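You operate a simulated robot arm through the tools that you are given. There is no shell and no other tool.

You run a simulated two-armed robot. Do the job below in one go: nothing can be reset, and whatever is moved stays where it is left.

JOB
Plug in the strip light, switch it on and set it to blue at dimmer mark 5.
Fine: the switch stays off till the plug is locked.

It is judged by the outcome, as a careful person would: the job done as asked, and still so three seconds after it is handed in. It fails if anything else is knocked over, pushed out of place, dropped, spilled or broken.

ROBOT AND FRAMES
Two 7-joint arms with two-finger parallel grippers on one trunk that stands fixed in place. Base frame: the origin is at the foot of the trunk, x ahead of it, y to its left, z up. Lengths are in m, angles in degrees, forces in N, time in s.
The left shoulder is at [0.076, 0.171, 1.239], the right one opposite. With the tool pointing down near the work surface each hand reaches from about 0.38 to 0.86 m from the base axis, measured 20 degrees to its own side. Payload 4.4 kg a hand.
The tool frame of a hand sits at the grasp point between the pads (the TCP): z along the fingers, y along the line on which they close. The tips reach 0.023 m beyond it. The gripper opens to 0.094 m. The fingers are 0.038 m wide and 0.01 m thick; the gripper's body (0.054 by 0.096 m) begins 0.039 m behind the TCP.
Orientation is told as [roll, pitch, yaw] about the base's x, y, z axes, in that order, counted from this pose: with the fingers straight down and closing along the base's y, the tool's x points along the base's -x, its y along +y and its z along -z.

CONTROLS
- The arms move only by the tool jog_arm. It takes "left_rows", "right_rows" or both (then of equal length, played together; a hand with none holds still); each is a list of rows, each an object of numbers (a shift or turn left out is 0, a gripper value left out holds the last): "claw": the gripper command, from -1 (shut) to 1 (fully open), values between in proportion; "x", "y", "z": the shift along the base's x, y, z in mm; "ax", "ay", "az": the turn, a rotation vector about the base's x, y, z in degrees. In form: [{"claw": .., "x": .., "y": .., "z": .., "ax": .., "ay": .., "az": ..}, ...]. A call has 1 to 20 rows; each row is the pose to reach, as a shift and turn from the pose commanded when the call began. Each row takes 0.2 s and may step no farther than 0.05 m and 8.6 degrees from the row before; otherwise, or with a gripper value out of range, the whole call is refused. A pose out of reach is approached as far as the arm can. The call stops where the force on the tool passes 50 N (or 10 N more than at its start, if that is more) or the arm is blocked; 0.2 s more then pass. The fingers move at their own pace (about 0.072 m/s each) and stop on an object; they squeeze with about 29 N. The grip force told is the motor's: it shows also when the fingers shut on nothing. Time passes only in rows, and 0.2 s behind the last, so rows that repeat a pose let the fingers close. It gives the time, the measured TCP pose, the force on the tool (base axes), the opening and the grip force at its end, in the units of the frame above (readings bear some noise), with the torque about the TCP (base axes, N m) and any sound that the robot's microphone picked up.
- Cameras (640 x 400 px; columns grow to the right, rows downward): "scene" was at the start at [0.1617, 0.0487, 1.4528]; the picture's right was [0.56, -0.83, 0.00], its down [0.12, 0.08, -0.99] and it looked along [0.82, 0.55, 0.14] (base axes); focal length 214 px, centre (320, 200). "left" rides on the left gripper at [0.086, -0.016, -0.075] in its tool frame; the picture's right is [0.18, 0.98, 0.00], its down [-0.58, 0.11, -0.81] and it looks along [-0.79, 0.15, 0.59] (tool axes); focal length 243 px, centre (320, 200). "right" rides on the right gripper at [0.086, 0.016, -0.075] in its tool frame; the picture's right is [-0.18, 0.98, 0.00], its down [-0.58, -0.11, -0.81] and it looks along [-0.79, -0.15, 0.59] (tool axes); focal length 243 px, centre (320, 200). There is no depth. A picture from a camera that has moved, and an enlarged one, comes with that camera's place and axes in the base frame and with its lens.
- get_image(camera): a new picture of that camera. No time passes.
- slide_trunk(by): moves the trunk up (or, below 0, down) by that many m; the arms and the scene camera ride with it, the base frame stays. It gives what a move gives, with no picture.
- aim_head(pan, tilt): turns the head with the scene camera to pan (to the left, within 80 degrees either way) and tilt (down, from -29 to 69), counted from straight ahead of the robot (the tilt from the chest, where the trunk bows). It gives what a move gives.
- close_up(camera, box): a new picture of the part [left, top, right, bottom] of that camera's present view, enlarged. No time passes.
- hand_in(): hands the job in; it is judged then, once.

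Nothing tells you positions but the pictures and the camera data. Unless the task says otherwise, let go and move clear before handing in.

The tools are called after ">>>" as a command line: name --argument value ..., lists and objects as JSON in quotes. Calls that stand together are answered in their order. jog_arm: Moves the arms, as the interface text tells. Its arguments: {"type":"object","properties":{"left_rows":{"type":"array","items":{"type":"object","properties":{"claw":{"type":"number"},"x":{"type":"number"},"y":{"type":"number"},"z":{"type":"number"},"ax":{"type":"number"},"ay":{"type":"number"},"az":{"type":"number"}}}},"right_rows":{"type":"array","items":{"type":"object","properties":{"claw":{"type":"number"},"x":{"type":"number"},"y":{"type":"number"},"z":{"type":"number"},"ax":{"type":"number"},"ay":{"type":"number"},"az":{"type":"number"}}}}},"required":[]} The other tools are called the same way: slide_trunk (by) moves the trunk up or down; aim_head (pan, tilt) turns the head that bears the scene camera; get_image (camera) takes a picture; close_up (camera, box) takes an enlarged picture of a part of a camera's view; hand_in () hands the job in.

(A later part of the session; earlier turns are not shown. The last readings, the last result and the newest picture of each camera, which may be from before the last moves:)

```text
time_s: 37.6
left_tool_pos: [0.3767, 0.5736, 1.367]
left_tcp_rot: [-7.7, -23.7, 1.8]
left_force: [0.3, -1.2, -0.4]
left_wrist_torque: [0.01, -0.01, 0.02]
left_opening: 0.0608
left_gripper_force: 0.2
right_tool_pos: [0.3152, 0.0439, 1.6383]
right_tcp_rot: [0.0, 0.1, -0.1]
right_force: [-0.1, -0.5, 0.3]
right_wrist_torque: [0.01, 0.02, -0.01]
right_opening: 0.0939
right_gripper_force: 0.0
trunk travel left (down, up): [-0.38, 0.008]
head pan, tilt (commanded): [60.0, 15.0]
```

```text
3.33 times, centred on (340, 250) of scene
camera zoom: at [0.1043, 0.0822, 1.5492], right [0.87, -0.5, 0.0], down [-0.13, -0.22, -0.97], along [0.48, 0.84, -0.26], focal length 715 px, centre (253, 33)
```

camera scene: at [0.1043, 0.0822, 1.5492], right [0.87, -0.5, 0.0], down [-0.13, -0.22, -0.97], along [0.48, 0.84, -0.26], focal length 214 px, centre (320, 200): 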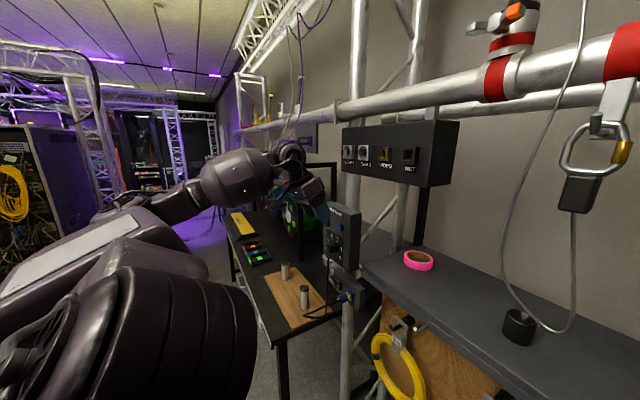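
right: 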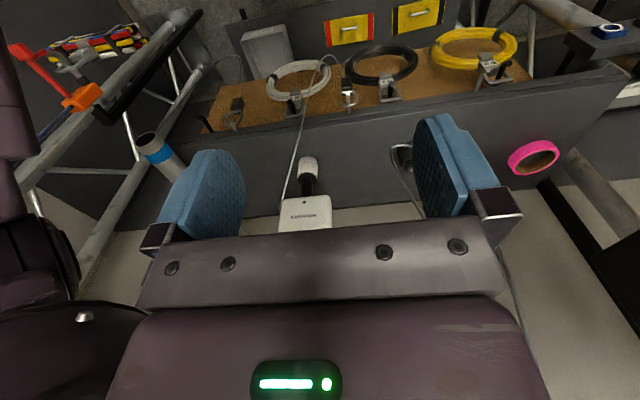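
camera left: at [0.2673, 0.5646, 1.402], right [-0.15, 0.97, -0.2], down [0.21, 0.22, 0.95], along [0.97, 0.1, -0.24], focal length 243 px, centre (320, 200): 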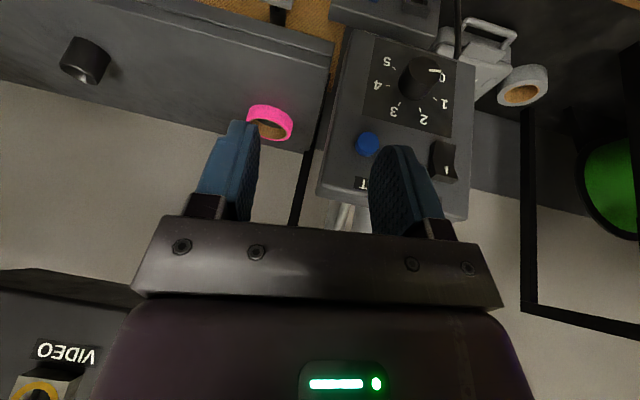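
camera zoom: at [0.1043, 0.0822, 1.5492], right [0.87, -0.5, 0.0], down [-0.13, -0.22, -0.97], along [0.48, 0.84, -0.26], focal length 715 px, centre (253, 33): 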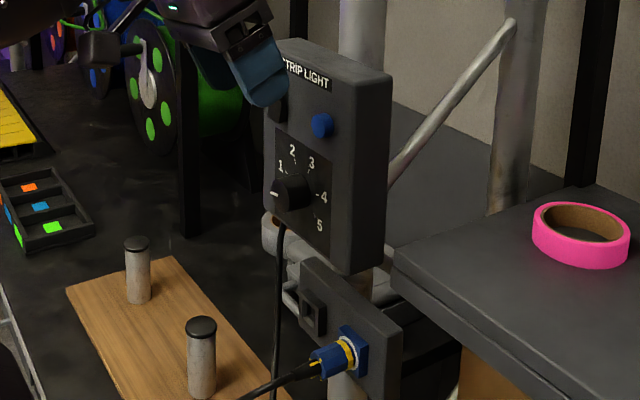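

From two views I get: knob axis (y 0.670, z 1.182), pointer near 0.5; marks spaced 50° with 5 at 125° clockwise; button (0.497, 0.627, 1.275); rocker "I" half (0.490, 0.712, 1.285). I'll move to the elbow-up posture in front of the panel.

>>> jog_arm --left_rows '[{"x": 4, "y": 16, "z": -20, "ax": 1.2, "ay": -3.6, "az": 0.2}, {"x": 8, "y": 32, "z": -40, "ax": 2.4, "ay": -7.2, "az": 0.4}, {"x": 13, "y": 50, "z": -60, "ax": 3.6, "ay": -10.8, "az": 0.6}, {"x": 18, "y": 68, "z": -80, "ax": 4.8, "ay": -14.4, "az": 0.8}, {"x": 24, "y": 84, "z": -100, "ax": 6, "ay": -18, "az": 1}, {"x": 30, "y": 100, "z": -117, "ax": 7, "ay": -21.3, "az": 1.3}, {"x": 30, "y": 100, "z": -117, "ax": 7, "ay": -21.3, "az": 1.3}, {"x": 30, "y": 100, "z": -117, "ax": 7, "ay": -21.3, "az": 1.3}, {"x": 30, "y": 100, "z": -117, "ax": 7, "ay": -21.3, "az": 1.3}]'

>>> get_image --camera "scene"

>>> get_image --camera "left"

```text
time_s: 39.6
left_tool_pos: [0.4049, 0.6729, 1.2487]
left_tcp_rot: [6.3, -49.6, 4.6]
left_force: [0.3, -0.4, -1.3]
left_wrist_torque: [0.02, -0.03, -0.01]
left_opening: 0.061
left_gripper_force: 0.0
left hand out of reach, approached as far as the arm can: row 1, 2, 3, 4, 5, 6, 7, 8
right_tool_pos: [0.3153, 0.0449, 1.6389]
right_tcp_rot: [0.0, 0.1, 0.0]
right_force: [-0.6, 0.3, -0.7]
right_wrist_torque: [0.0, 0.0, -0.01]
right_opening: 0.094
right_gripper_force: 0.1
trunk travel left (down, up): [-0.38, 0.008]
head pan, tilt (commanded): [60.0, 15.0]
```

```text
taken
camera scene: at [0.1042, 0.083, 1.5493], right [0.87, -0.5, 0.0], down [-0.13, -0.22, -0.97], along [0.48, 0.84, -0.26], focal length 214 px, centre (320, 200)
```

scene: 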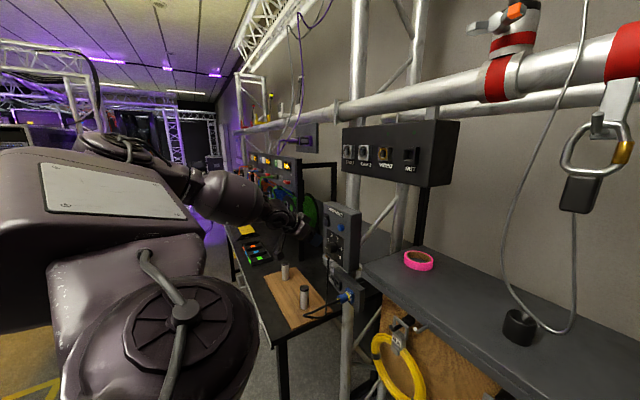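

```text
taken
camera left: at [0.2961, 0.6404, 1.2294], right [-0.28, 0.96, -0.07], down [-0.24, 0.0, 0.97], along [0.93, 0.29, 0.23], focal length 243 px, centre (320, 200)
```

left: 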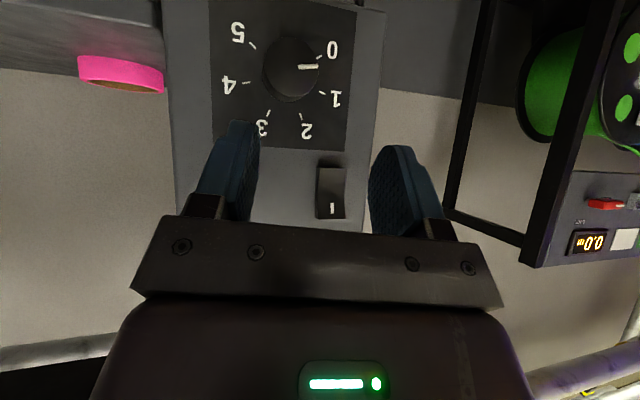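

The view confirms the rocker mark at (0.490, 0.712, 1.285). I'll close the fingers and move the closed fingertip in front of the rocker's "I" half, keeping this orientation.

>>> jog_arm --left_rows '[{"claw": -1, "x": 2, "y": 8, "z": 9}, {"x": 5, "y": 17, "z": 18}, {"x": 10, "y": 26, "z": 27}, {"x": 15, "y": 34, "z": 36}, {"x": 15, "y": 34, "z": 36}, {"x": 15, "y": 34, "z": 36}]'

>>> get_image --camera "left"

>>> close_up --camera "scene" --box '[280, 180, 370, 290]'

```text
time_s: 41.0
left_tool_pos: [0.4493, 0.6384, 1.2727]
left_tcp_rot: [1.4, -47.0, 2.4]
left_force: [-0.4, 0.2, -0.2]
left_wrist_torque: [0.02, 0.02, 0.01]
left_opening: 0.0001
left_gripper_force: 28.9
left hand out of reach, approached as far as the arm can: row 1, 2, 3, 4, 5, 6
right_tool_pos: [0.3148, 0.0428, 1.6375]
right_tcp_rot: [0.1, 0.0, 0.0]
right_force: [-0.2, -0.4, -0.3]
right_wrist_torque: [0.03, -0.02, 0.01]
right_opening: 0.0938
right_gripper_force: 0.0
trunk travel left (down, up): [-0.38, 0.008]
head pan, tilt (commanded): [60.0, 15.0]
```

```text
taken
camera left: at [0.3361, 0.6164, 1.2594], right [-0.19, 0.98, -0.12], down [-0.2, 0.08, 0.98], along [0.96, 0.2, 0.18], focal length 243 px, centre (320, 200)
```

left: 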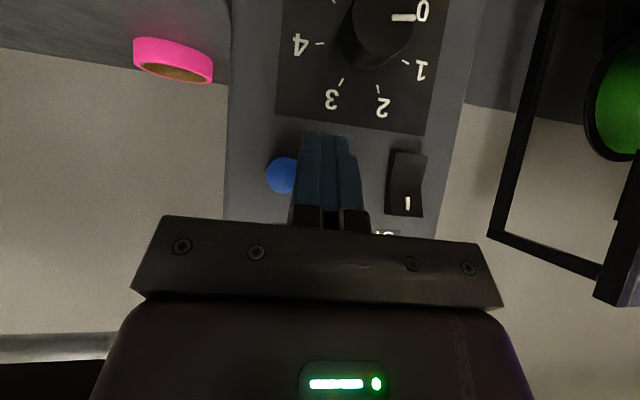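

```text
3.64 times, centred on (325, 235) of scene
camera zoom: at [0.1036, 0.0818, 1.5494], right [0.87, -0.5, 0.0], down [-0.13, -0.22, -0.97], along [0.48, 0.84, -0.26], focal length 780 px, centre (302, 73)
```

zoom: 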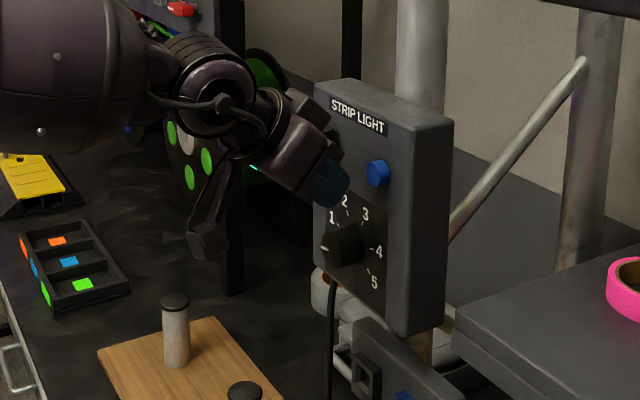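

The arm drifted to a different spot because that pose is out of its reach; nothing was touched. Pointing the fingers more to the left (yaw about 35°) should suit the arm better, so I'll back off while turning.

>>> jog_arm --left_rows '[{"x": -20, "y": 0, "z": 2, "az": 6}, {"x": -30, "y": 8, "z": 5, "az": 12}, {"x": -34, "y": 20, "z": 8, "az": 18}, {"x": -34, "y": 32, "z": 11, "az": 24}, {"x": -32, "y": 44, "z": 14, "az": 30}, {"x": -30, "y": 52, "z": 14, "az": 33}, {"x": -30, "y": 52, "z": 14, "az": 33}, {"x": -30, "y": 52, "z": 14, "az": 33}]'

>>> get_image --camera "left"

>>> get_image --camera "scene"

```text
time_s: 42.8
left_tool_pos: [0.4131, 0.6953, 1.2852]
left_tcp_rot: [1.5, -47.0, 35.4]
left_force: [-0.3, 0.3, 0.1]
left_wrist_torque: [0.01, 0.0, 0.0]
left_opening: 0.0
left_gripper_force: 28.9
right_tool_pos: [0.316, 0.0435, 1.6373]
right_tcp_rot: [0.0, 0.1, 0.0]
right_force: [0.1, 0.5, 0.4]
right_wrist_torque: [0.0, 0.01, 0.02]
right_opening: 0.0942
right_gripper_force: 0.0
trunk travel left (down, up): [-0.38, 0.008]
head pan, tilt (commanded): [60.0, 15.0]
```

```text
taken
camera left: at [0.332, 0.6145, 1.2711], right [-0.69, 0.72, -0.12], down [-0.21, -0.04, 0.98], along [0.7, 0.7, 0.18], focal length 243 px, centre (320, 200)
```

left: 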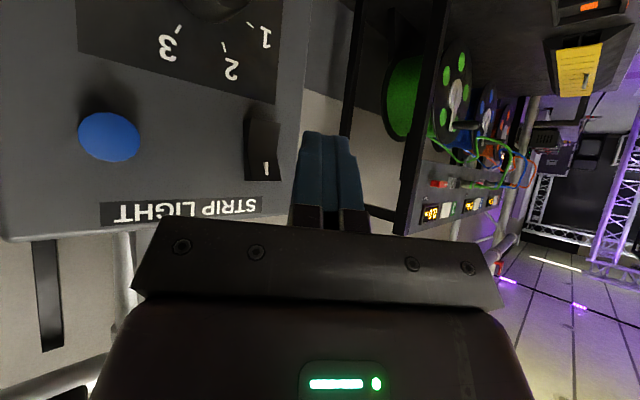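

```text
taken
camera scene: at [0.1043, 0.0821, 1.5493], right [0.87, -0.5, 0.0], down [-0.13, -0.22, -0.97], along [0.48, 0.84, -0.26], focal length 214 px, centre (320, 200)
```

scene: 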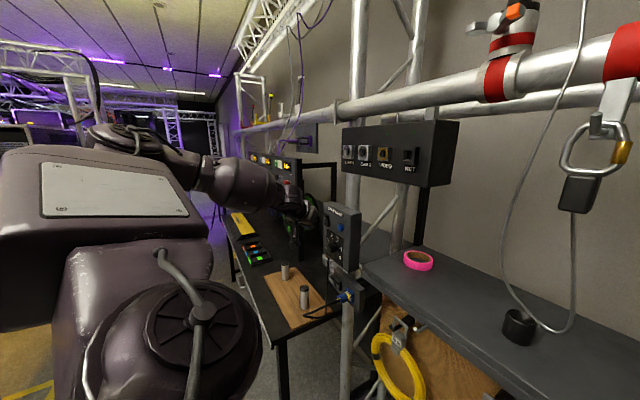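

With yaw 35° the arm reaches fine. I'll let it settle and zoom on the rocker relative to the fingertip.

>>> jog_arm --left_rows '[{"x": 0}, {"x": 0}]'

>>> close_up --camera "left" --box '[220, 80, 380, 220]'

>>> close_up --camera "scene" --box '[280, 180, 370, 270]'

```text
time_s: 43.4
left_tool_pos: [0.4122, 0.6943, 1.2839]
left_tcp_rot: [1.5, -46.9, 35.5]
left_force: [0.1, -0.8, -0.7]
left_wrist_torque: [0.02, 0.01, -0.01]
left_opening: 0.0002
left_gripper_force: 28.8
right_tool_pos: [0.3147, 0.0426, 1.6374]
right_tcp_rot: [0.0, 0.1, 0.0]
right_force: [-0.4, 0.3, -0.1]
right_wrist_torque: [0.01, 0.01, -0.01]
right_opening: 0.0941
right_gripper_force: 0.0
trunk travel left (down, up): [-0.38, 0.008]
head pan, tilt (commanded): [60.0, 15.0]
```

```text
2.86 times, centred on (300, 150) of left
camera zoom: at [0.3319, 0.6145, 1.2712], right [-0.69, 0.72, -0.12], down [-0.21, -0.04, 0.98], along [0.7, 0.7, 0.18], focal length 693 px, centre (377, 343)
```

zoom: 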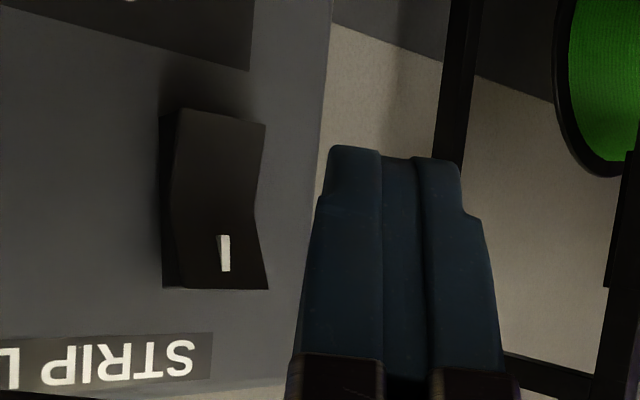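

```text
4.44 times, centred on (325, 225) of scene
camera zoom: at [0.1042, 0.0821, 1.5494], right [0.87, -0.5, 0.0], down [-0.13, -0.22, -0.97], along [0.48, 0.84, -0.26], focal length 953 px, centre (298, 89)
```

zoom: 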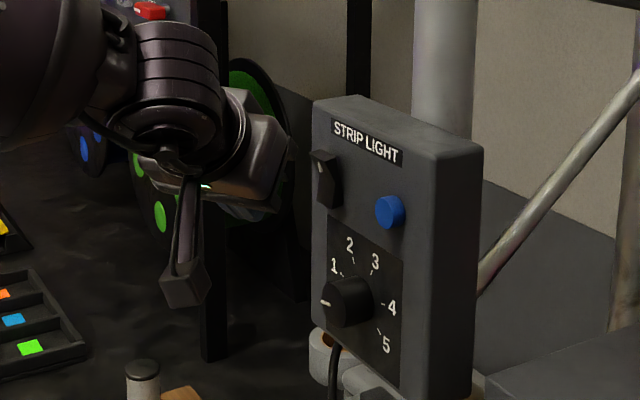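

The fingertip's leading corner is about 5 cm short of the rocker. I'll line it up with the "I" half and then press forward in small steps.

>>> jog_arm --left_rows '[{"x": 10, "y": 4, "z": 2}, {"x": 20, "y": 8, "z": 4}, {"x": 30, "y": 8.5, "z": 4.5}, {"x": 34, "y": 8.5, "z": 4.5}, {"x": 34, "y": 8.5, "z": 4.5}]'

>>> get_image --camera "left"

>>> close_up --camera "scene" --box '[290, 190, 360, 260]'

```text
time_s: 44.6
left_tool_pos: [0.4472, 0.703, 1.2886]
left_tcp_rot: [1.6, -47.0, 35.4]
left_force: [0.1, 0.2, -0.3]
left_wrist_torque: [-0.05, -0.05, 0.0]
left_opening: 0.0
left_gripper_force: 29.2
right_tool_pos: [0.314, 0.043, 1.6376]
right_tcp_rot: [0.0, 0.1, 0.0]
right_force: [0.1, -0.1, -0.9]
right_wrist_torque: [0.04, 0.01, -0.03]
right_opening: 0.094
right_gripper_force: 0.0
trunk travel left (down, up): [-0.38, 0.008]
head pan, tilt (commanded): [60.0, 15.0]
```

```text
taken
camera left: at [0.3667, 0.6232, 1.2752], right [-0.69, 0.72, -0.12], down [-0.21, -0.04, 0.98], along [0.7, 0.7, 0.18], focal length 243 px, centre (320, 200)
```

left: 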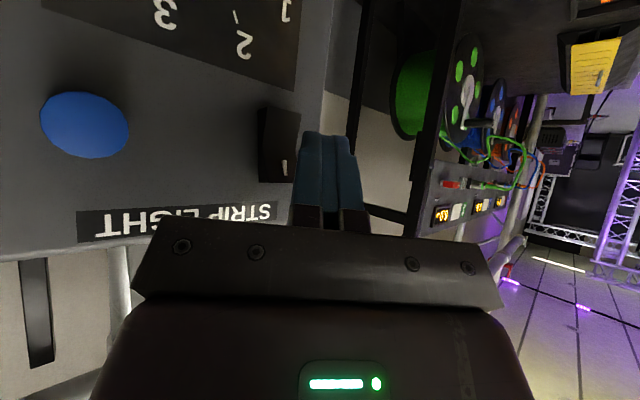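

```text
5.71 times, centred on (325, 225) of scene
camera zoom: at [0.1042, 0.082, 1.5494], right [0.87, -0.5, 0.0], down [-0.13, -0.22, -0.97], along [0.48, 0.84, -0.26], focal length 1226 px, centre (291, 57)
```

zoom: 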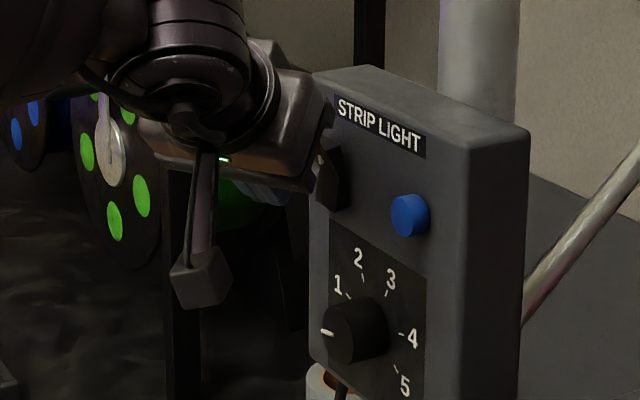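

The gripper body's corner would come close to the panel at this pitch. I'll tilt the fingers flatter (about 60°) for more clearance before pressing.

>>> jog_arm --left_rows '[{"x": -8, "y": 0.5, "z": -2, "ax": 2.6, "ay": -3.5, "az": -0.1}, {"x": -8, "y": 0.5, "z": -4, "ax": 5.2, "ay": -7, "az": -0.1}, {"x": -8, "y": 0.8, "z": -6.5, "ax": 7.7, "ay": -10.4, "az": -0.2}, {"x": -8, "y": 0.8, "z": -6.5, "ax": 7.7, "ay": -10.4, "az": -0.2}, {"x": -8, "y": 0.8, "z": -6.5, "ax": 7.7, "ay": -10.4, "az": -0.2}]'

>>> get_image --camera "left"

>>> close_up --camera "scene" --box '[290, 190, 360, 260]'

```text
time_s: 45.8
left_tool_pos: [0.44, 0.7054, 1.2824]
left_tcp_rot: [1.9, -59.9, 34.8]
left_force: [0.4, 0.2, 0.3]
left_wrist_torque: [0.01, 0.01, -0.02]
left_opening: 0.0002
left_gripper_force: 28.9
right_tool_pos: [0.3149, 0.0435, 1.6384]
right_tcp_rot: [-0.1, 0.1, 0.0]
right_force: [0.8, 1.3, -0.5]
right_wrist_torque: [0.0, 0.0, 0.01]
right_opening: 0.0938
right_gripper_force: 0.0
trunk travel left (down, up): [-0.38, 0.008]
head pan, tilt (commanded): [60.0, 15.0]
```

```text
taken
camera left: at [0.3624, 0.629, 1.2444], right [-0.66, 0.74, -0.14], down [-0.38, -0.17, 0.91], along [0.65, 0.66, 0.39], focal length 243 px, centre (320, 200)
```

left: 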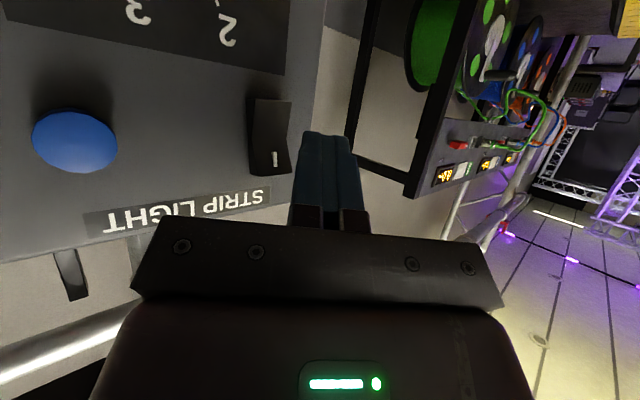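

```text
5.71 times, centred on (325, 225) of scene
camera zoom: at [0.1043, 0.0822, 1.5493], right [0.87, -0.5, 0.0], down [-0.13, -0.22, -0.97], along [0.48, 0.84, -0.26], focal length 1226 px, centre (291, 57)
```

zoom: 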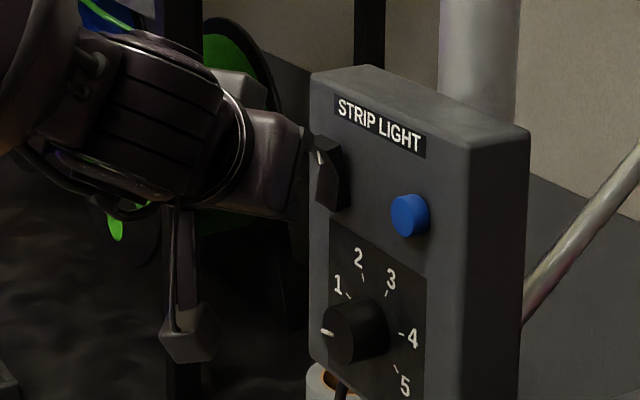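

Clearance is better now and the rocker mark is confirmed at (0.490, 0.712, 1.284). I'll press forward in small steps.

>>> jog_arm --left_rows '[{"x": 8, "y": -1.5}, {"x": 13, "y": -1.5}, {"x": 17, "y": -1.5}, {"x": 20, "y": -1.5}, {"x": 23, "y": -1.5}, {"x": 26, "y": -1.5}, {"x": 26, "y": -1.5}]'

>>> close_up --camera "scene" --box '[290, 190, 360, 260]'

>>> close_up --camera "left" --box '[220, 60, 400, 220]'

```text
time_s: 47.4
left_tool_pos: [0.4644, 0.7039, 1.2825]
left_tcp_rot: [2.0, -59.9, 34.7]
left_force: [-0.1, 0.0, 0.1]
left_wrist_torque: [0.0, -0.01, 0.0]
left_opening: 0.0
left_gripper_force: 28.3
right_tool_pos: [0.3146, 0.0448, 1.6376]
right_tcp_rot: [0.0, 0.1, 0.0]
right_force: [-0.2, -0.7, 0.4]
right_wrist_torque: [0.0, 0.02, -0.04]
right_opening: 0.0941
right_gripper_force: 0.0
trunk travel left (down, up): [-0.38, 0.008]
head pan, tilt (commanded): [60.0, 15.0]
```

```text
5.71 times, centred on (325, 225) of scene
camera zoom: at [0.104, 0.082, 1.5494], right [0.87, -0.5, 0.0], down [-0.13, -0.22, -0.97], along [0.48, 0.84, -0.26], focal length 1226 px, centre (291, 57)
```

zoom: 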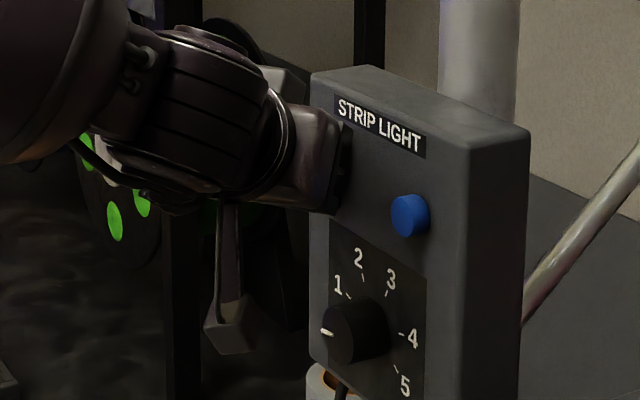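

```text
2.50 times, centred on (310, 140) of left
camera zoom: at [0.3871, 0.6269, 1.2441], right [-0.66, 0.74, -0.14], down [-0.38, -0.17, 0.91], along [0.65, 0.65, 0.39], focal length 606 px, centre (345, 350)
```

zoom: 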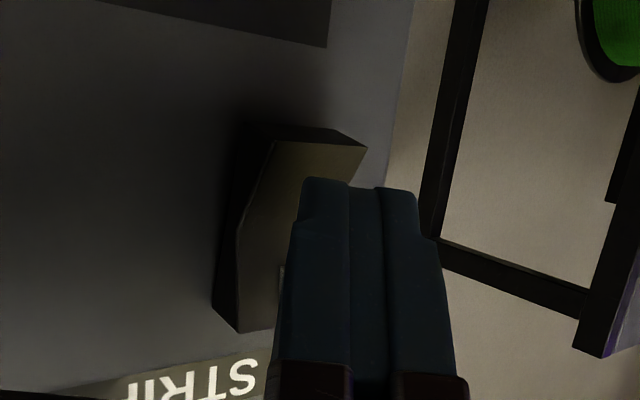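

No contact force yet. I'll press on further in small steps until the rocker responds.

>>> jog_arm --left_rows '[{"x": 2}, {"x": 4}, {"x": 6}, {"x": 8}, {"x": 8}]'

>>> close_up --camera "left" --box '[220, 60, 400, 220]'

>>> get_image --camera "scene"

```text
time_s: 48.6
left_tool_pos: [0.4669, 0.7033, 1.2838]
left_tcp_rot: [1.9, -59.9, 34.9]
left_force: [-45.1, -11.2, -8.7]
left_wrist_torque: [-0.05, 0.1, 0.1]
left_opening: 0.0
left_gripper_force: 29.1
right_tool_pos: [0.3079, 0.0415, 1.6387]
right_tcp_rot: [0.0, -0.2, -0.1]
right_force: [-0.4, -0.2, -0.4]
right_wrist_torque: [0.0, 0.0, -0.02]
right_opening: 0.094
right_gripper_force: 0.1
trunk travel left (down, up): [-0.38, 0.008]
head pan, tilt (commanded): [60.0, 15.0]
```

```text
2.50 times, centred on (310, 140) of left
camera zoom: at [0.3896, 0.6266, 1.2442], right [-0.66, 0.73, -0.14], down [-0.38, -0.17, 0.91], along [0.64, 0.66, 0.39], focal length 606 px, centre (345, 350)
```

zoom: 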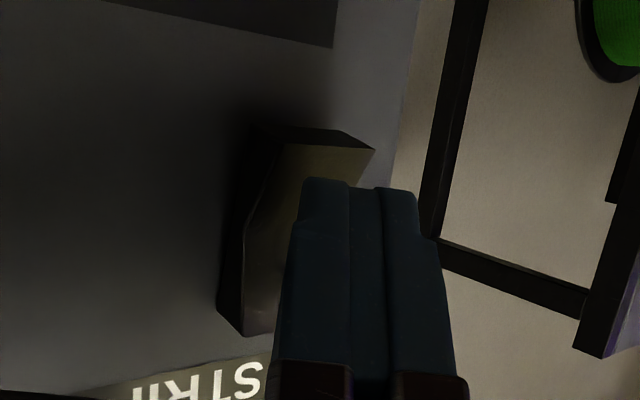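

```text
taken
camera scene: at [0.0974, 0.0811, 1.5498], right [0.87, -0.5, 0.0], down [-0.12, -0.22, -0.97], along [0.48, 0.84, -0.26], focal length 214 px, centre (320, 200)
```

scene: 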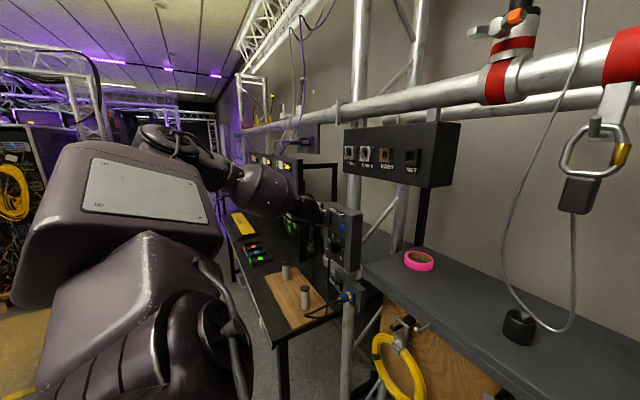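

Contact is now stiff at 45 N, so I'll back off right away and look at the rocker's state.

>>> jog_arm --left_rows '[{"x": -6}, {"x": -16}, {"x": -28}, {"x": -40}, {"x": -40}]'

>>> close_up --camera "left" --box '[220, 60, 400, 220]'

>>> close_up --camera "scene" --box '[290, 190, 370, 260]'

>>> get_image --camera "right"

```text
time_s: 49.8
left_tool_pos: [0.4312, 0.7047, 1.2824]
left_tcp_rot: [2.0, -59.9, 34.8]
left_force: [-0.6, 0.8, -1.2]
left_wrist_torque: [0.0, 0.01, 0.0]
left_opening: 0.0
left_gripper_force: 29.2
right_tool_pos: [0.3146, 0.0426, 1.6376]
right_tcp_rot: [0.1, 0.2, 0.1]
right_force: [0.3, 0.5, 1.2]
right_wrist_torque: [0.0, 0.01, 0.02]
right_opening: 0.0941
right_gripper_force: 0.0
trunk travel left (down, up): [-0.38, 0.008]
head pan, tilt (commanded): [60.0, 15.0]
```

```text
2.50 times, centred on (310, 140) of left
camera zoom: at [0.3556, 0.6273, 1.2439], right [-0.66, 0.74, -0.14], down [-0.38, -0.17, 0.91], along [0.65, 0.65, 0.39], focal length 606 px, centre (345, 350)
```

zoom: 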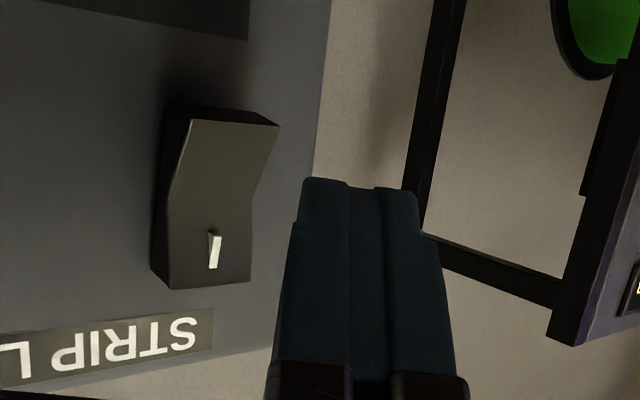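

```text
5.71 times, centred on (330, 225) of scene
camera zoom: at [0.1041, 0.0824, 1.5494], right [0.87, -0.5, 0.0], down [-0.13, -0.22, -0.97], along [0.48, 0.84, -0.26], focal length 1226 px, centre (263, 57)
```

zoom: 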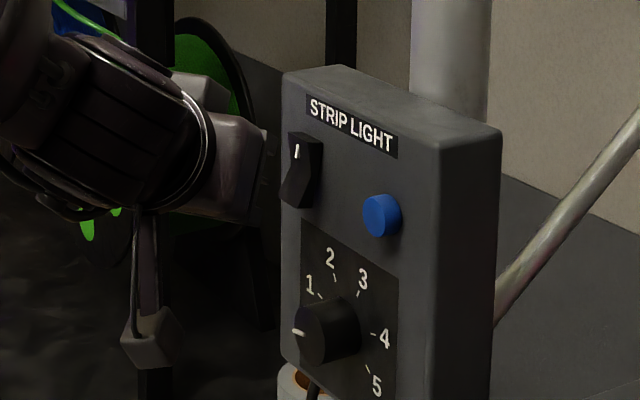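

```text
taken
camera right: at [0.2288, 0.0605, 1.7119], right [0.18, 0.98, 0.0], down [0.58, -0.11, 0.81], along [0.79, -0.15, -0.59], focal length 243 px, centre (320, 200)
```

right: 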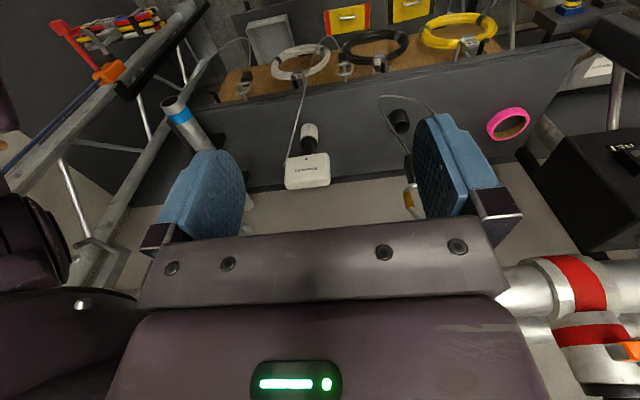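

The rocker has tipped: its "I" half is now pressed in. I'll find the strip light to check whether it is lit and in what colour.

>>> aim_head --pan 40 --tilt -25

>>> get_image --camera "scene"

```text
time_s: 50.8
left_tool_pos: [0.4327, 0.7037, 1.2818]
left_tcp_rot: [1.9, -60.0, 34.8]
left_force: [-0.6, 0.6, 0.8]
left_wrist_torque: [-0.01, 0.0, -0.03]
left_opening: 0.0
left_gripper_force: 29.1
right_tool_pos: [0.3154, 0.0435, 1.6375]
right_tcp_rot: [0.0, 0.0, 0.1]
right_force: [-0.6, 0.2, 0.3]
right_wrist_torque: [0.0, 0.0, -0.01]
right_opening: 0.0942
right_gripper_force: 0.0
trunk travel left (down, up): [-0.38, 0.008]
head pan, tilt (commanded): [40.0, -25.0]
```

```text
taken
camera scene: at [0.1121, 0.047, 1.6091], right [0.64, -0.77, 0.0], down [0.32, 0.27, -0.91], along [0.69, 0.58, 0.42], focal length 214 px, centre (320, 200)
```

scene: 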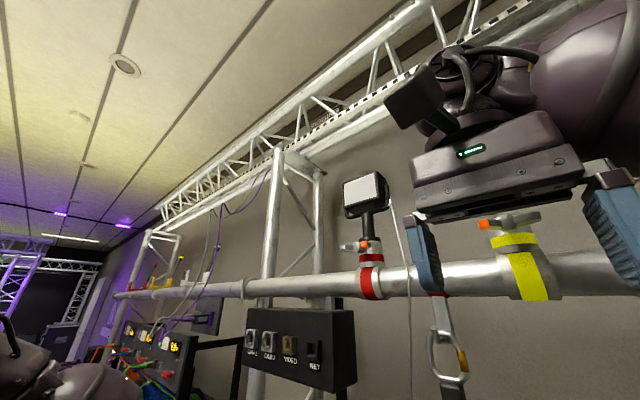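

>>> close_up --camera "scene" --box '[180, 50, 440, 220]'

>>> close_up --camera "scene" --box '[280, 70, 400, 150]'

```text
2.35 times, centred on (310, 135) of scene
camera zoom: at [0.1121, 0.047, 1.6091], right [0.64, -0.77, 0.0], down [0.32, 0.27, -0.91], along [0.69, 0.58, 0.42], focal length 505 px, centre (344, 353)
```

zoom: 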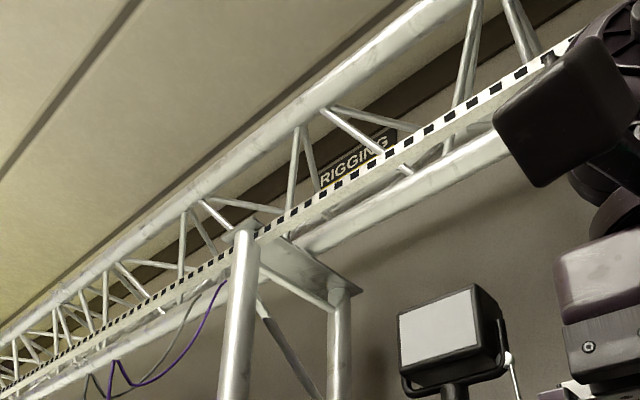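

```text
5.00 times, centred on (340, 110) of scene
camera zoom: at [0.1121, 0.047, 1.6091], right [0.64, -0.77, 0.0], down [0.32, 0.27, -0.91], along [0.69, 0.58, 0.42], focal length 1072 px, centre (220, 650)
```

zoom: 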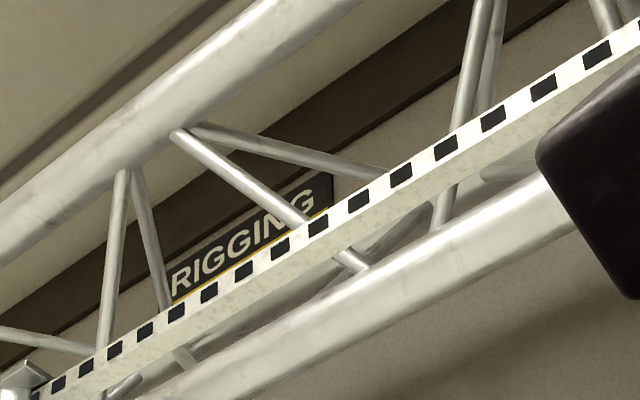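

A strip with LED-like squares runs along the overhead truss. The dimmer is low, so the colour is hard to judge; next I'll move the fingertip in front of the blue button.

>>> jog_arm --left_rows '[{"x": -5, "y": -25, "z": -4}, {"x": -5, "y": -50, "z": -8}, {"x": -2, "y": -70, "z": -10}, {"x": 2, "y": -86.5, "z": -12.5}, {"x": 2, "y": -86.5, "z": -12.5}, {"x": 2, "y": -86.5, "z": -12.5}]'

>>> get_image --camera "left"

>>> close_up --camera "left" --box '[200, 60, 400, 220]'

```text
time_s: 52.2
left_tool_pos: [0.4343, 0.6154, 1.27]
left_tcp_rot: [2.0, -59.9, 34.8]
left_force: [0.5, 0.7, 0.5]
left_wrist_torque: [0.02, 0.02, 0.0]
left_opening: 0.0001
left_gripper_force: 28.9
right_tool_pos: [0.3155, 0.0433, 1.6386]
right_tcp_rot: [0.0, 0.2, -0.1]
right_force: [0.7, 0.4, 0.7]
right_wrist_torque: [0.02, -0.01, -0.01]
right_opening: 0.0938
right_gripper_force: 0.1
trunk travel left (down, up): [-0.38, 0.008]
head pan, tilt (commanded): [40.0, -25.0]
```

```text
taken
camera left: at [0.3573, 0.539, 1.2323], right [-0.66, 0.74, -0.14], down [-0.38, -0.17, 0.91], along [0.65, 0.65, 0.39], focal length 243 px, centre (320, 200)
```

left: 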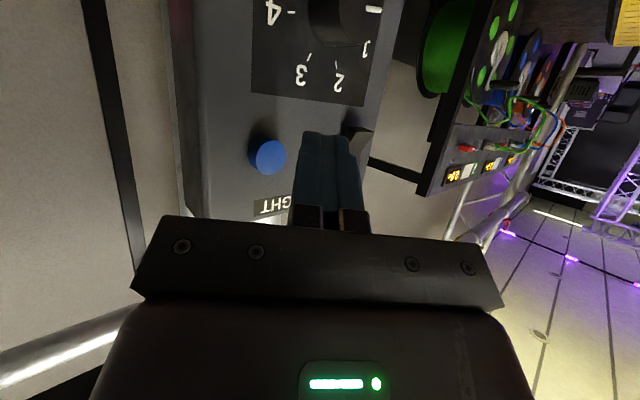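

```text
2.50 times, centred on (300, 140) of left
camera zoom: at [0.3573, 0.539, 1.2323], right [-0.66, 0.74, -0.14], down [-0.38, -0.17, 0.91], along [0.65, 0.65, 0.39], focal length 606 px, centre (370, 350)
```

zoom: 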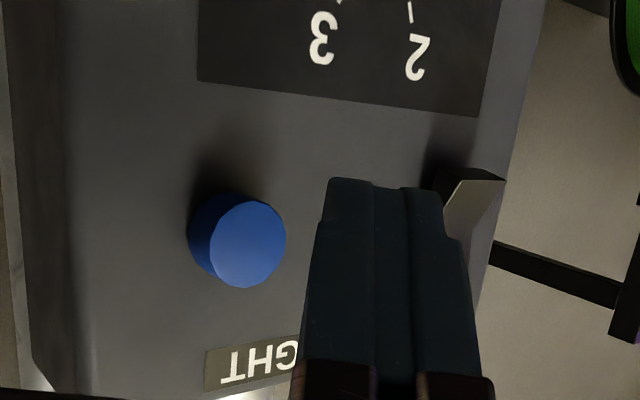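

The button is confirmed at (0.4955, 0.6255, 1.275), right in line with the fingertip corner. I'll press it once and release in one motion.

>>> jog_arm --left_rows '[{"x": 12}, {"x": 22}, {"x": 28}, {"x": 32}, {"x": 35}, {"x": 37}, {"x": 39}, {"x": 39}, {"x": 30}, {"x": 20}, {"x": 10}, {"x": 0}]'

>>> get_image --camera "scene"

>>> close_up --camera "scene" --box '[180, 50, 440, 220]'

>>> close_up --camera "left" --box '[200, 60, 400, 220]'

```text
time_s: 54.8
left_tool_pos: [0.4335, 0.6152, 1.2706]
left_tcp_rot: [2.0, -60.0, 34.9]
left_force: [-0.8, -0.5, -0.1]
left_wrist_torque: [-0.01, 0.02, -0.01]
left_opening: 0.0001
left_gripper_force: 29.3
right_tool_pos: [0.3139, 0.043, 1.6382]
right_tcp_rot: [-0.1, 0.1, -0.1]
right_force: [-1.7, 0.2, -0.3]
right_wrist_torque: [0.05, -0.02, -0.02]
right_opening: 0.0942
right_gripper_force: 0.1
trunk travel left (down, up): [-0.38, 0.008]
head pan, tilt (commanded): [40.0, -25.0]
heard: click
```

```text
taken
camera scene: at [0.1109, 0.0463, 1.6093], right [0.64, -0.77, 0.0], down [0.32, 0.27, -0.91], along [0.69, 0.58, 0.42], focal length 214 px, centre (320, 200)
```

scene: 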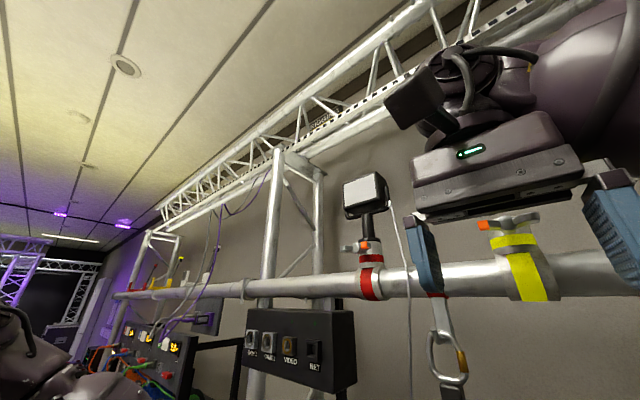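

```text
2.35 times, centred on (310, 135) of scene
camera zoom: at [0.1109, 0.0463, 1.6093], right [0.64, -0.77, 0.0], down [0.32, 0.27, -0.91], along [0.69, 0.58, 0.42], focal length 505 px, centre (344, 353)
```

zoom: 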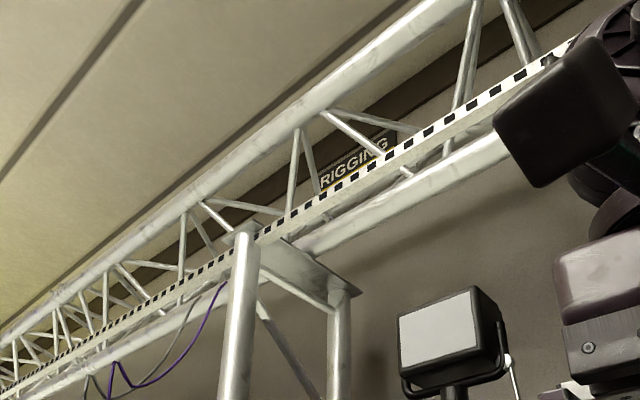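

```text
2.50 times, centred on (300, 140) of left
camera zoom: at [0.3569, 0.5391, 1.2325], right [-0.66, 0.74, -0.14], down [-0.38, -0.17, 0.91], along [0.65, 0.65, 0.39], focal length 606 px, centre (370, 350)
```

zoom: 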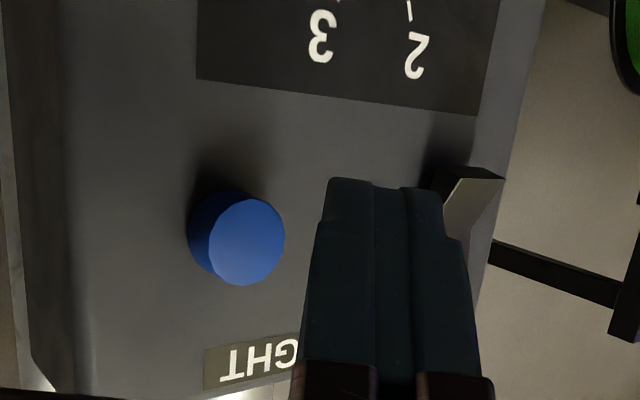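

The button clicked. I don't yet see a lit strip, so I'll scan around with the head for it.

>>> aim_head --pan 60 --tilt -5

>>> get_image --camera "scene"

>>> aim_head --pan 10 --tilt 0

>>> get_image --camera "scene"

>>> aim_head --pan -40 --tilt 0

>>> get_image --camera "scene"

```text
time_s: 55.7
left_tool_pos: [0.4347, 0.6163, 1.2701]
left_tcp_rot: [2.1, -59.9, 34.8]
left_force: [0.7, -0.5, 0.7]
left_wrist_torque: [-0.01, 0.04, 0.01]
left_opening: 0.0
left_gripper_force: 29.0
right_tool_pos: [0.3157, 0.0428, 1.6376]
right_tcp_rot: [0.0, 0.1, 0.0]
right_force: [0.3, -1.1, 0.2]
right_wrist_torque: [0.0, -0.03, -0.01]
right_opening: 0.0938
right_gripper_force: 0.0
trunk travel left (down, up): [-0.38, 0.008]
head pan, tilt (commanded): [60.0, -5.0]
```

```text
taken
camera scene: at [0.1012, 0.0768, 1.5813], right [0.87, -0.5, 0.0], down [0.04, 0.08, -1.0], along [0.5, 0.86, 0.09], focal length 214 px, centre (320, 200)
```

scene: 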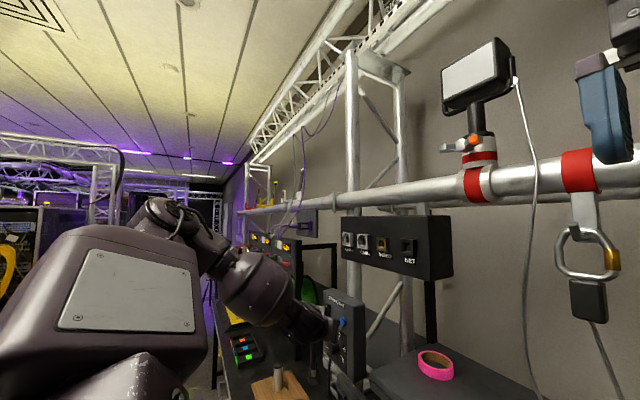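

```text
time_s: 56.9
left_tool_pos: [0.4344, 0.6154, 1.2699]
left_tcp_rot: [2.0, -60.0, 34.8]
left_force: [0.3, 0.1, 0.0]
left_wrist_torque: [0.0, 0.01, 0.01]
left_opening: 0.0001
left_gripper_force: 28.9
right_tool_pos: [0.3152, 0.043, 1.6379]
right_tcp_rot: [0.0, 0.2, 0.0]
right_force: [-0.2, 0.5, 0.4]
right_wrist_torque: [0.0, 0.0, 0.0]
right_opening: 0.0943
right_gripper_force: 0.0
trunk travel left (down, up): [-0.38, 0.008]
head pan, tilt (commanded): [10.0, 0.0]
```

```text
taken
camera scene: at [0.1462, 0.0169, 1.5735], right [0.17, -0.98, 0.0], down [0.0, 0.0, -1.0], along [0.98, 0.17, 0.0], focal length 214 px, centre (320, 200)
```

scene: 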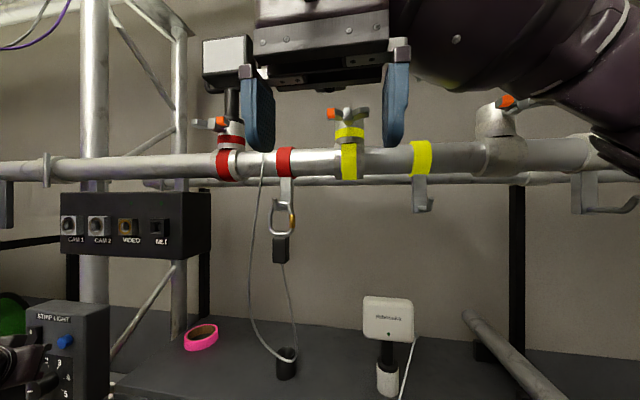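

```text
time_s: 58.0
left_tool_pos: [0.4348, 0.6162, 1.2704]
left_tcp_rot: [2.1, -59.9, 34.8]
left_force: [0.1, 0.2, 0.3]
left_wrist_torque: [-0.01, -0.02, 0.01]
left_opening: 0.0002
left_gripper_force: 29.1
right_tool_pos: [0.3148, 0.0431, 1.6375]
right_tcp_rot: [0.0, 0.1, 0.1]
right_force: [0.3, -0.1, 0.1]
right_wrist_torque: [-0.02, -0.01, 0.02]
right_opening: 0.0938
right_gripper_force: 0.1
trunk travel left (down, up): [-0.38, 0.008]
head pan, tilt (commanded): [-40.0, 0.0]
```

```text
taken
camera scene: at [0.1266, -0.0566, 1.5735], right [-0.64, -0.77, 0.0], down [0.0, 0.0, -1.0], along [0.77, -0.64, 0.0], focal length 214 px, centre (320, 200)
```

scene: 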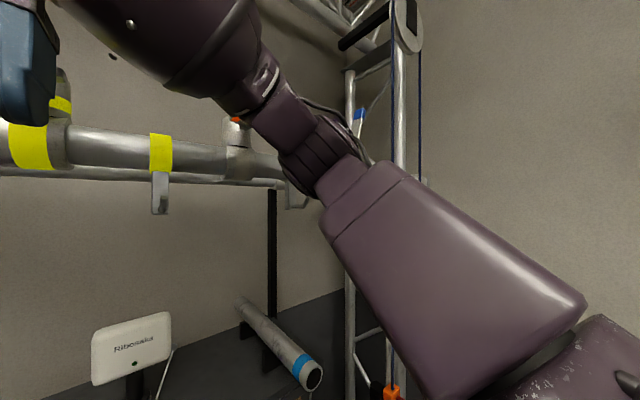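

>>> aim_head --pan 78 --tilt -20

>>> get_image --camera "scene"

>>> aim_head --pan 20 --tilt -29

>>> get_image --camera "scene"

>>> aim_head --pan 20 --tilt 40

>>> get_image --camera "scene"

```text
time_s: 60.0
left_tool_pos: [0.435, 0.6151, 1.2702]
left_tcp_rot: [2.1, -59.9, 34.8]
left_force: [-0.3, 0.3, 0.2]
left_wrist_torque: [-0.02, -0.02, -0.01]
left_opening: 0.0
left_gripper_force: 29.4
right_tool_pos: [0.3159, 0.0432, 1.6376]
right_tcp_rot: [0.1, 0.1, 0.0]
right_force: [-0.1, 0.5, -0.6]
right_wrist_torque: [0.03, -0.01, -0.01]
right_opening: 0.0939
right_gripper_force: 0.0
trunk travel left (down, up): [-0.38, 0.008]
head pan, tilt (commanded): [78.0, -20.0]
```

```text
taken
camera scene: at [0.0734, 0.0756, 1.6028], right [0.98, -0.21, 0.0], down [0.07, 0.33, -0.94], along [0.2, 0.92, 0.34], focal length 214 px, centre (320, 200)
```

scene: 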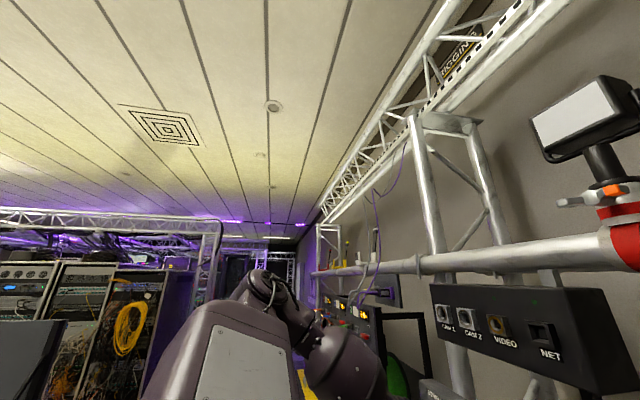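

```text
time_s: 61.3
left_tool_pos: [0.4349, 0.6166, 1.2691]
left_tcp_rot: [1.9, -59.9, 34.8]
left_force: [-0.5, -0.8, -0.2]
left_wrist_torque: [0.0, 0.0, 0.04]
left_opening: 0.0002
left_gripper_force: 29.3
right_tool_pos: [0.3153, 0.0429, 1.6376]
right_tcp_rot: [0.0, 0.1, 0.0]
right_force: [-0.3, 0.8, -0.1]
right_wrist_torque: [0.02, 0.01, 0.0]
right_opening: 0.0939
right_gripper_force: 0.1
trunk travel left (down, up): [-0.38, 0.008]
head pan, tilt (commanded): [20.0, -28.6]
```

```text
taken
camera scene: at [0.1205, 0.0242, 1.6136], right [0.34, -0.94, 0.0], down [0.45, 0.16, -0.88], along [0.82, 0.3, 0.48], focal length 214 px, centre (320, 200)
```

scene: 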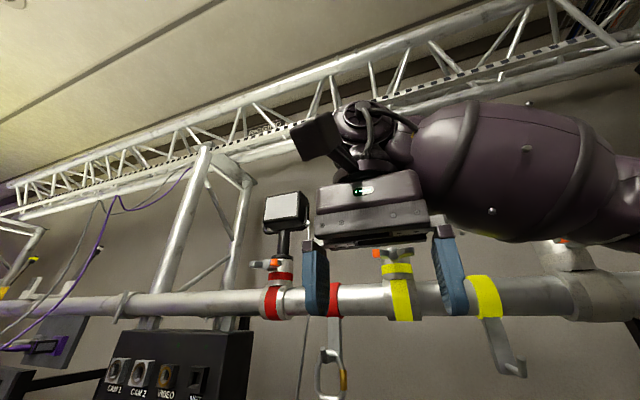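

```text
time_s: 62.7
left_tool_pos: [0.4345, 0.6154, 1.2702]
left_tcp_rot: [2.1, -60.0, 34.7]
left_force: [-0.5, 0.7, -0.7]
left_wrist_torque: [-0.01, 0.03, -0.03]
left_opening: 0.0
left_gripper_force: 28.8
right_tool_pos: [0.3139, 0.0424, 1.6369]
right_tcp_rot: [0.1, 0.1, 0.0]
right_force: [-1.6, 0.1, 1.2]
right_wrist_torque: [0.01, 0.0, 0.02]
right_opening: 0.0942
right_gripper_force: 0.0
trunk travel left (down, up): [-0.38, 0.008]
head pan, tilt (commanded): [20.0, 40.0]
```

```text
taken
camera scene: at [0.1375, 0.0303, 1.5099], right [0.34, -0.94, 0.0], down [-0.6, -0.22, -0.77], along [0.72, 0.26, -0.64], focal length 214 px, centre (320, 200)
```

scene: 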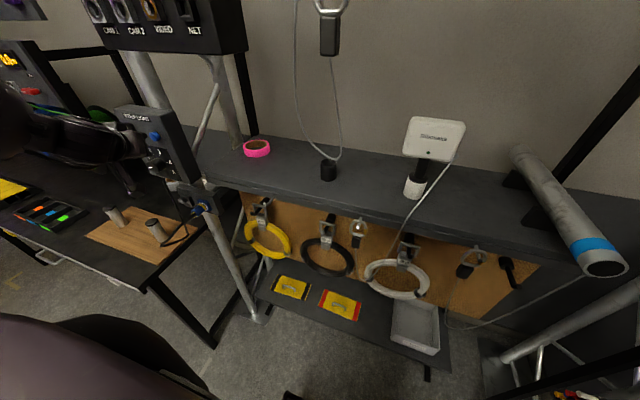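

The dotted strip along the truss looks like the LED strip. I'll zoom in on its squares.

>>> aim_head --pan 45 --tilt -25

>>> close_up --camera "scene" --box '[320, 70, 400, 120]'

>>> get_image --camera "scene"

```text
time_s: 64.0
left_tool_pos: [0.4335, 0.6172, 1.271]
left_tcp_rot: [2.1, -59.9, 34.8]
left_force: [-0.7, 0.4, -0.3]
left_wrist_torque: [-0.01, 0.04, -0.02]
left_opening: 0.0001
left_gripper_force: 28.8
right_tool_pos: [0.3154, 0.0435, 1.6374]
right_tcp_rot: [-0.1, 0.1, 0.0]
right_force: [0.2, -0.2, 0.5]
right_wrist_torque: [0.05, 0.01, -0.03]
right_opening: 0.094
right_gripper_force: 0.0
trunk travel left (down, up): [-0.38, 0.008]
head pan, tilt (commanded): [45.0, -25.0]
```

```text
8.00 times, centred on (360, 95) of scene
camera zoom: at [0.1078, 0.0514, 1.6091], right [0.71, -0.71, 0.0], down [0.3, 0.3, -0.91], along [0.64, 0.64, 0.42], focal length 1716 px, centre (0, 1040)
```

zoom: 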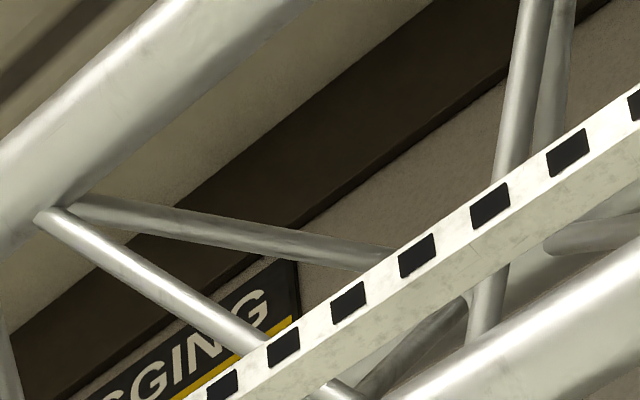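

```text
taken
camera scene: at [0.1078, 0.0514, 1.6091], right [0.71, -0.71, 0.0], down [0.3, 0.3, -0.91], along [0.64, 0.64, 0.42], focal length 214 px, centre (320, 200)
```

scene: 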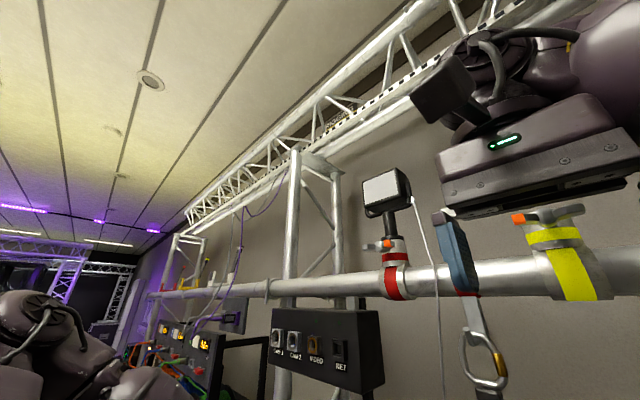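

>>> aim_head --pan 60 --tilt 15

>>> get_image --camera "scene"

>>> get_image --camera "left"

```text
time_s: 65.1
left_tool_pos: [0.4358, 0.6164, 1.2705]
left_tcp_rot: [1.9, -59.9, 34.8]
left_force: [-0.4, 0.1, -0.4]
left_wrist_torque: [0.01, -0.03, -0.03]
left_opening: 0.0
left_gripper_force: 28.7
right_tool_pos: [0.315, 0.0431, 1.6375]
right_tcp_rot: [0.1, 0.1, 0.0]
right_force: [-1.3, 0.7, -0.3]
right_wrist_torque: [-0.01, -0.01, 0.02]
right_opening: 0.0939
right_gripper_force: 0.1
trunk travel left (down, up): [-0.38, 0.008]
head pan, tilt (commanded): [60.0, 15.0]
```

```text
taken
camera scene: at [0.1043, 0.0821, 1.5494], right [0.87, -0.5, 0.0], down [-0.13, -0.22, -0.97], along [0.48, 0.84, -0.26], focal length 214 px, centre (320, 200)
```

scene: 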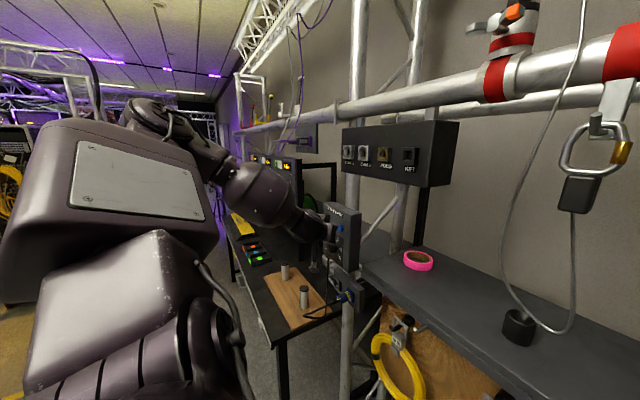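

```text
taken
camera left: at [0.3579, 0.5395, 1.2319], right [-0.66, 0.74, -0.14], down [-0.38, -0.17, 0.91], along [0.65, 0.66, 0.39], focal length 243 px, centre (320, 200)
```

left: 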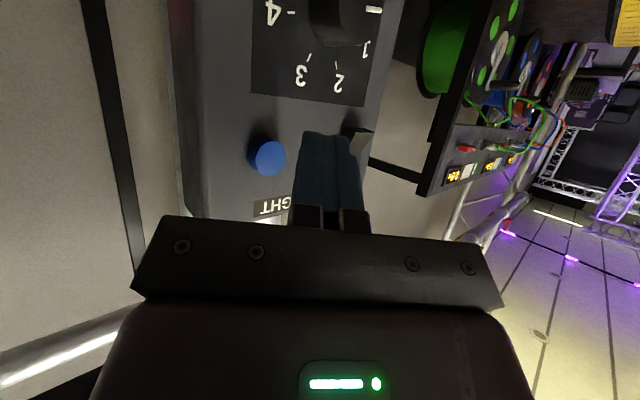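

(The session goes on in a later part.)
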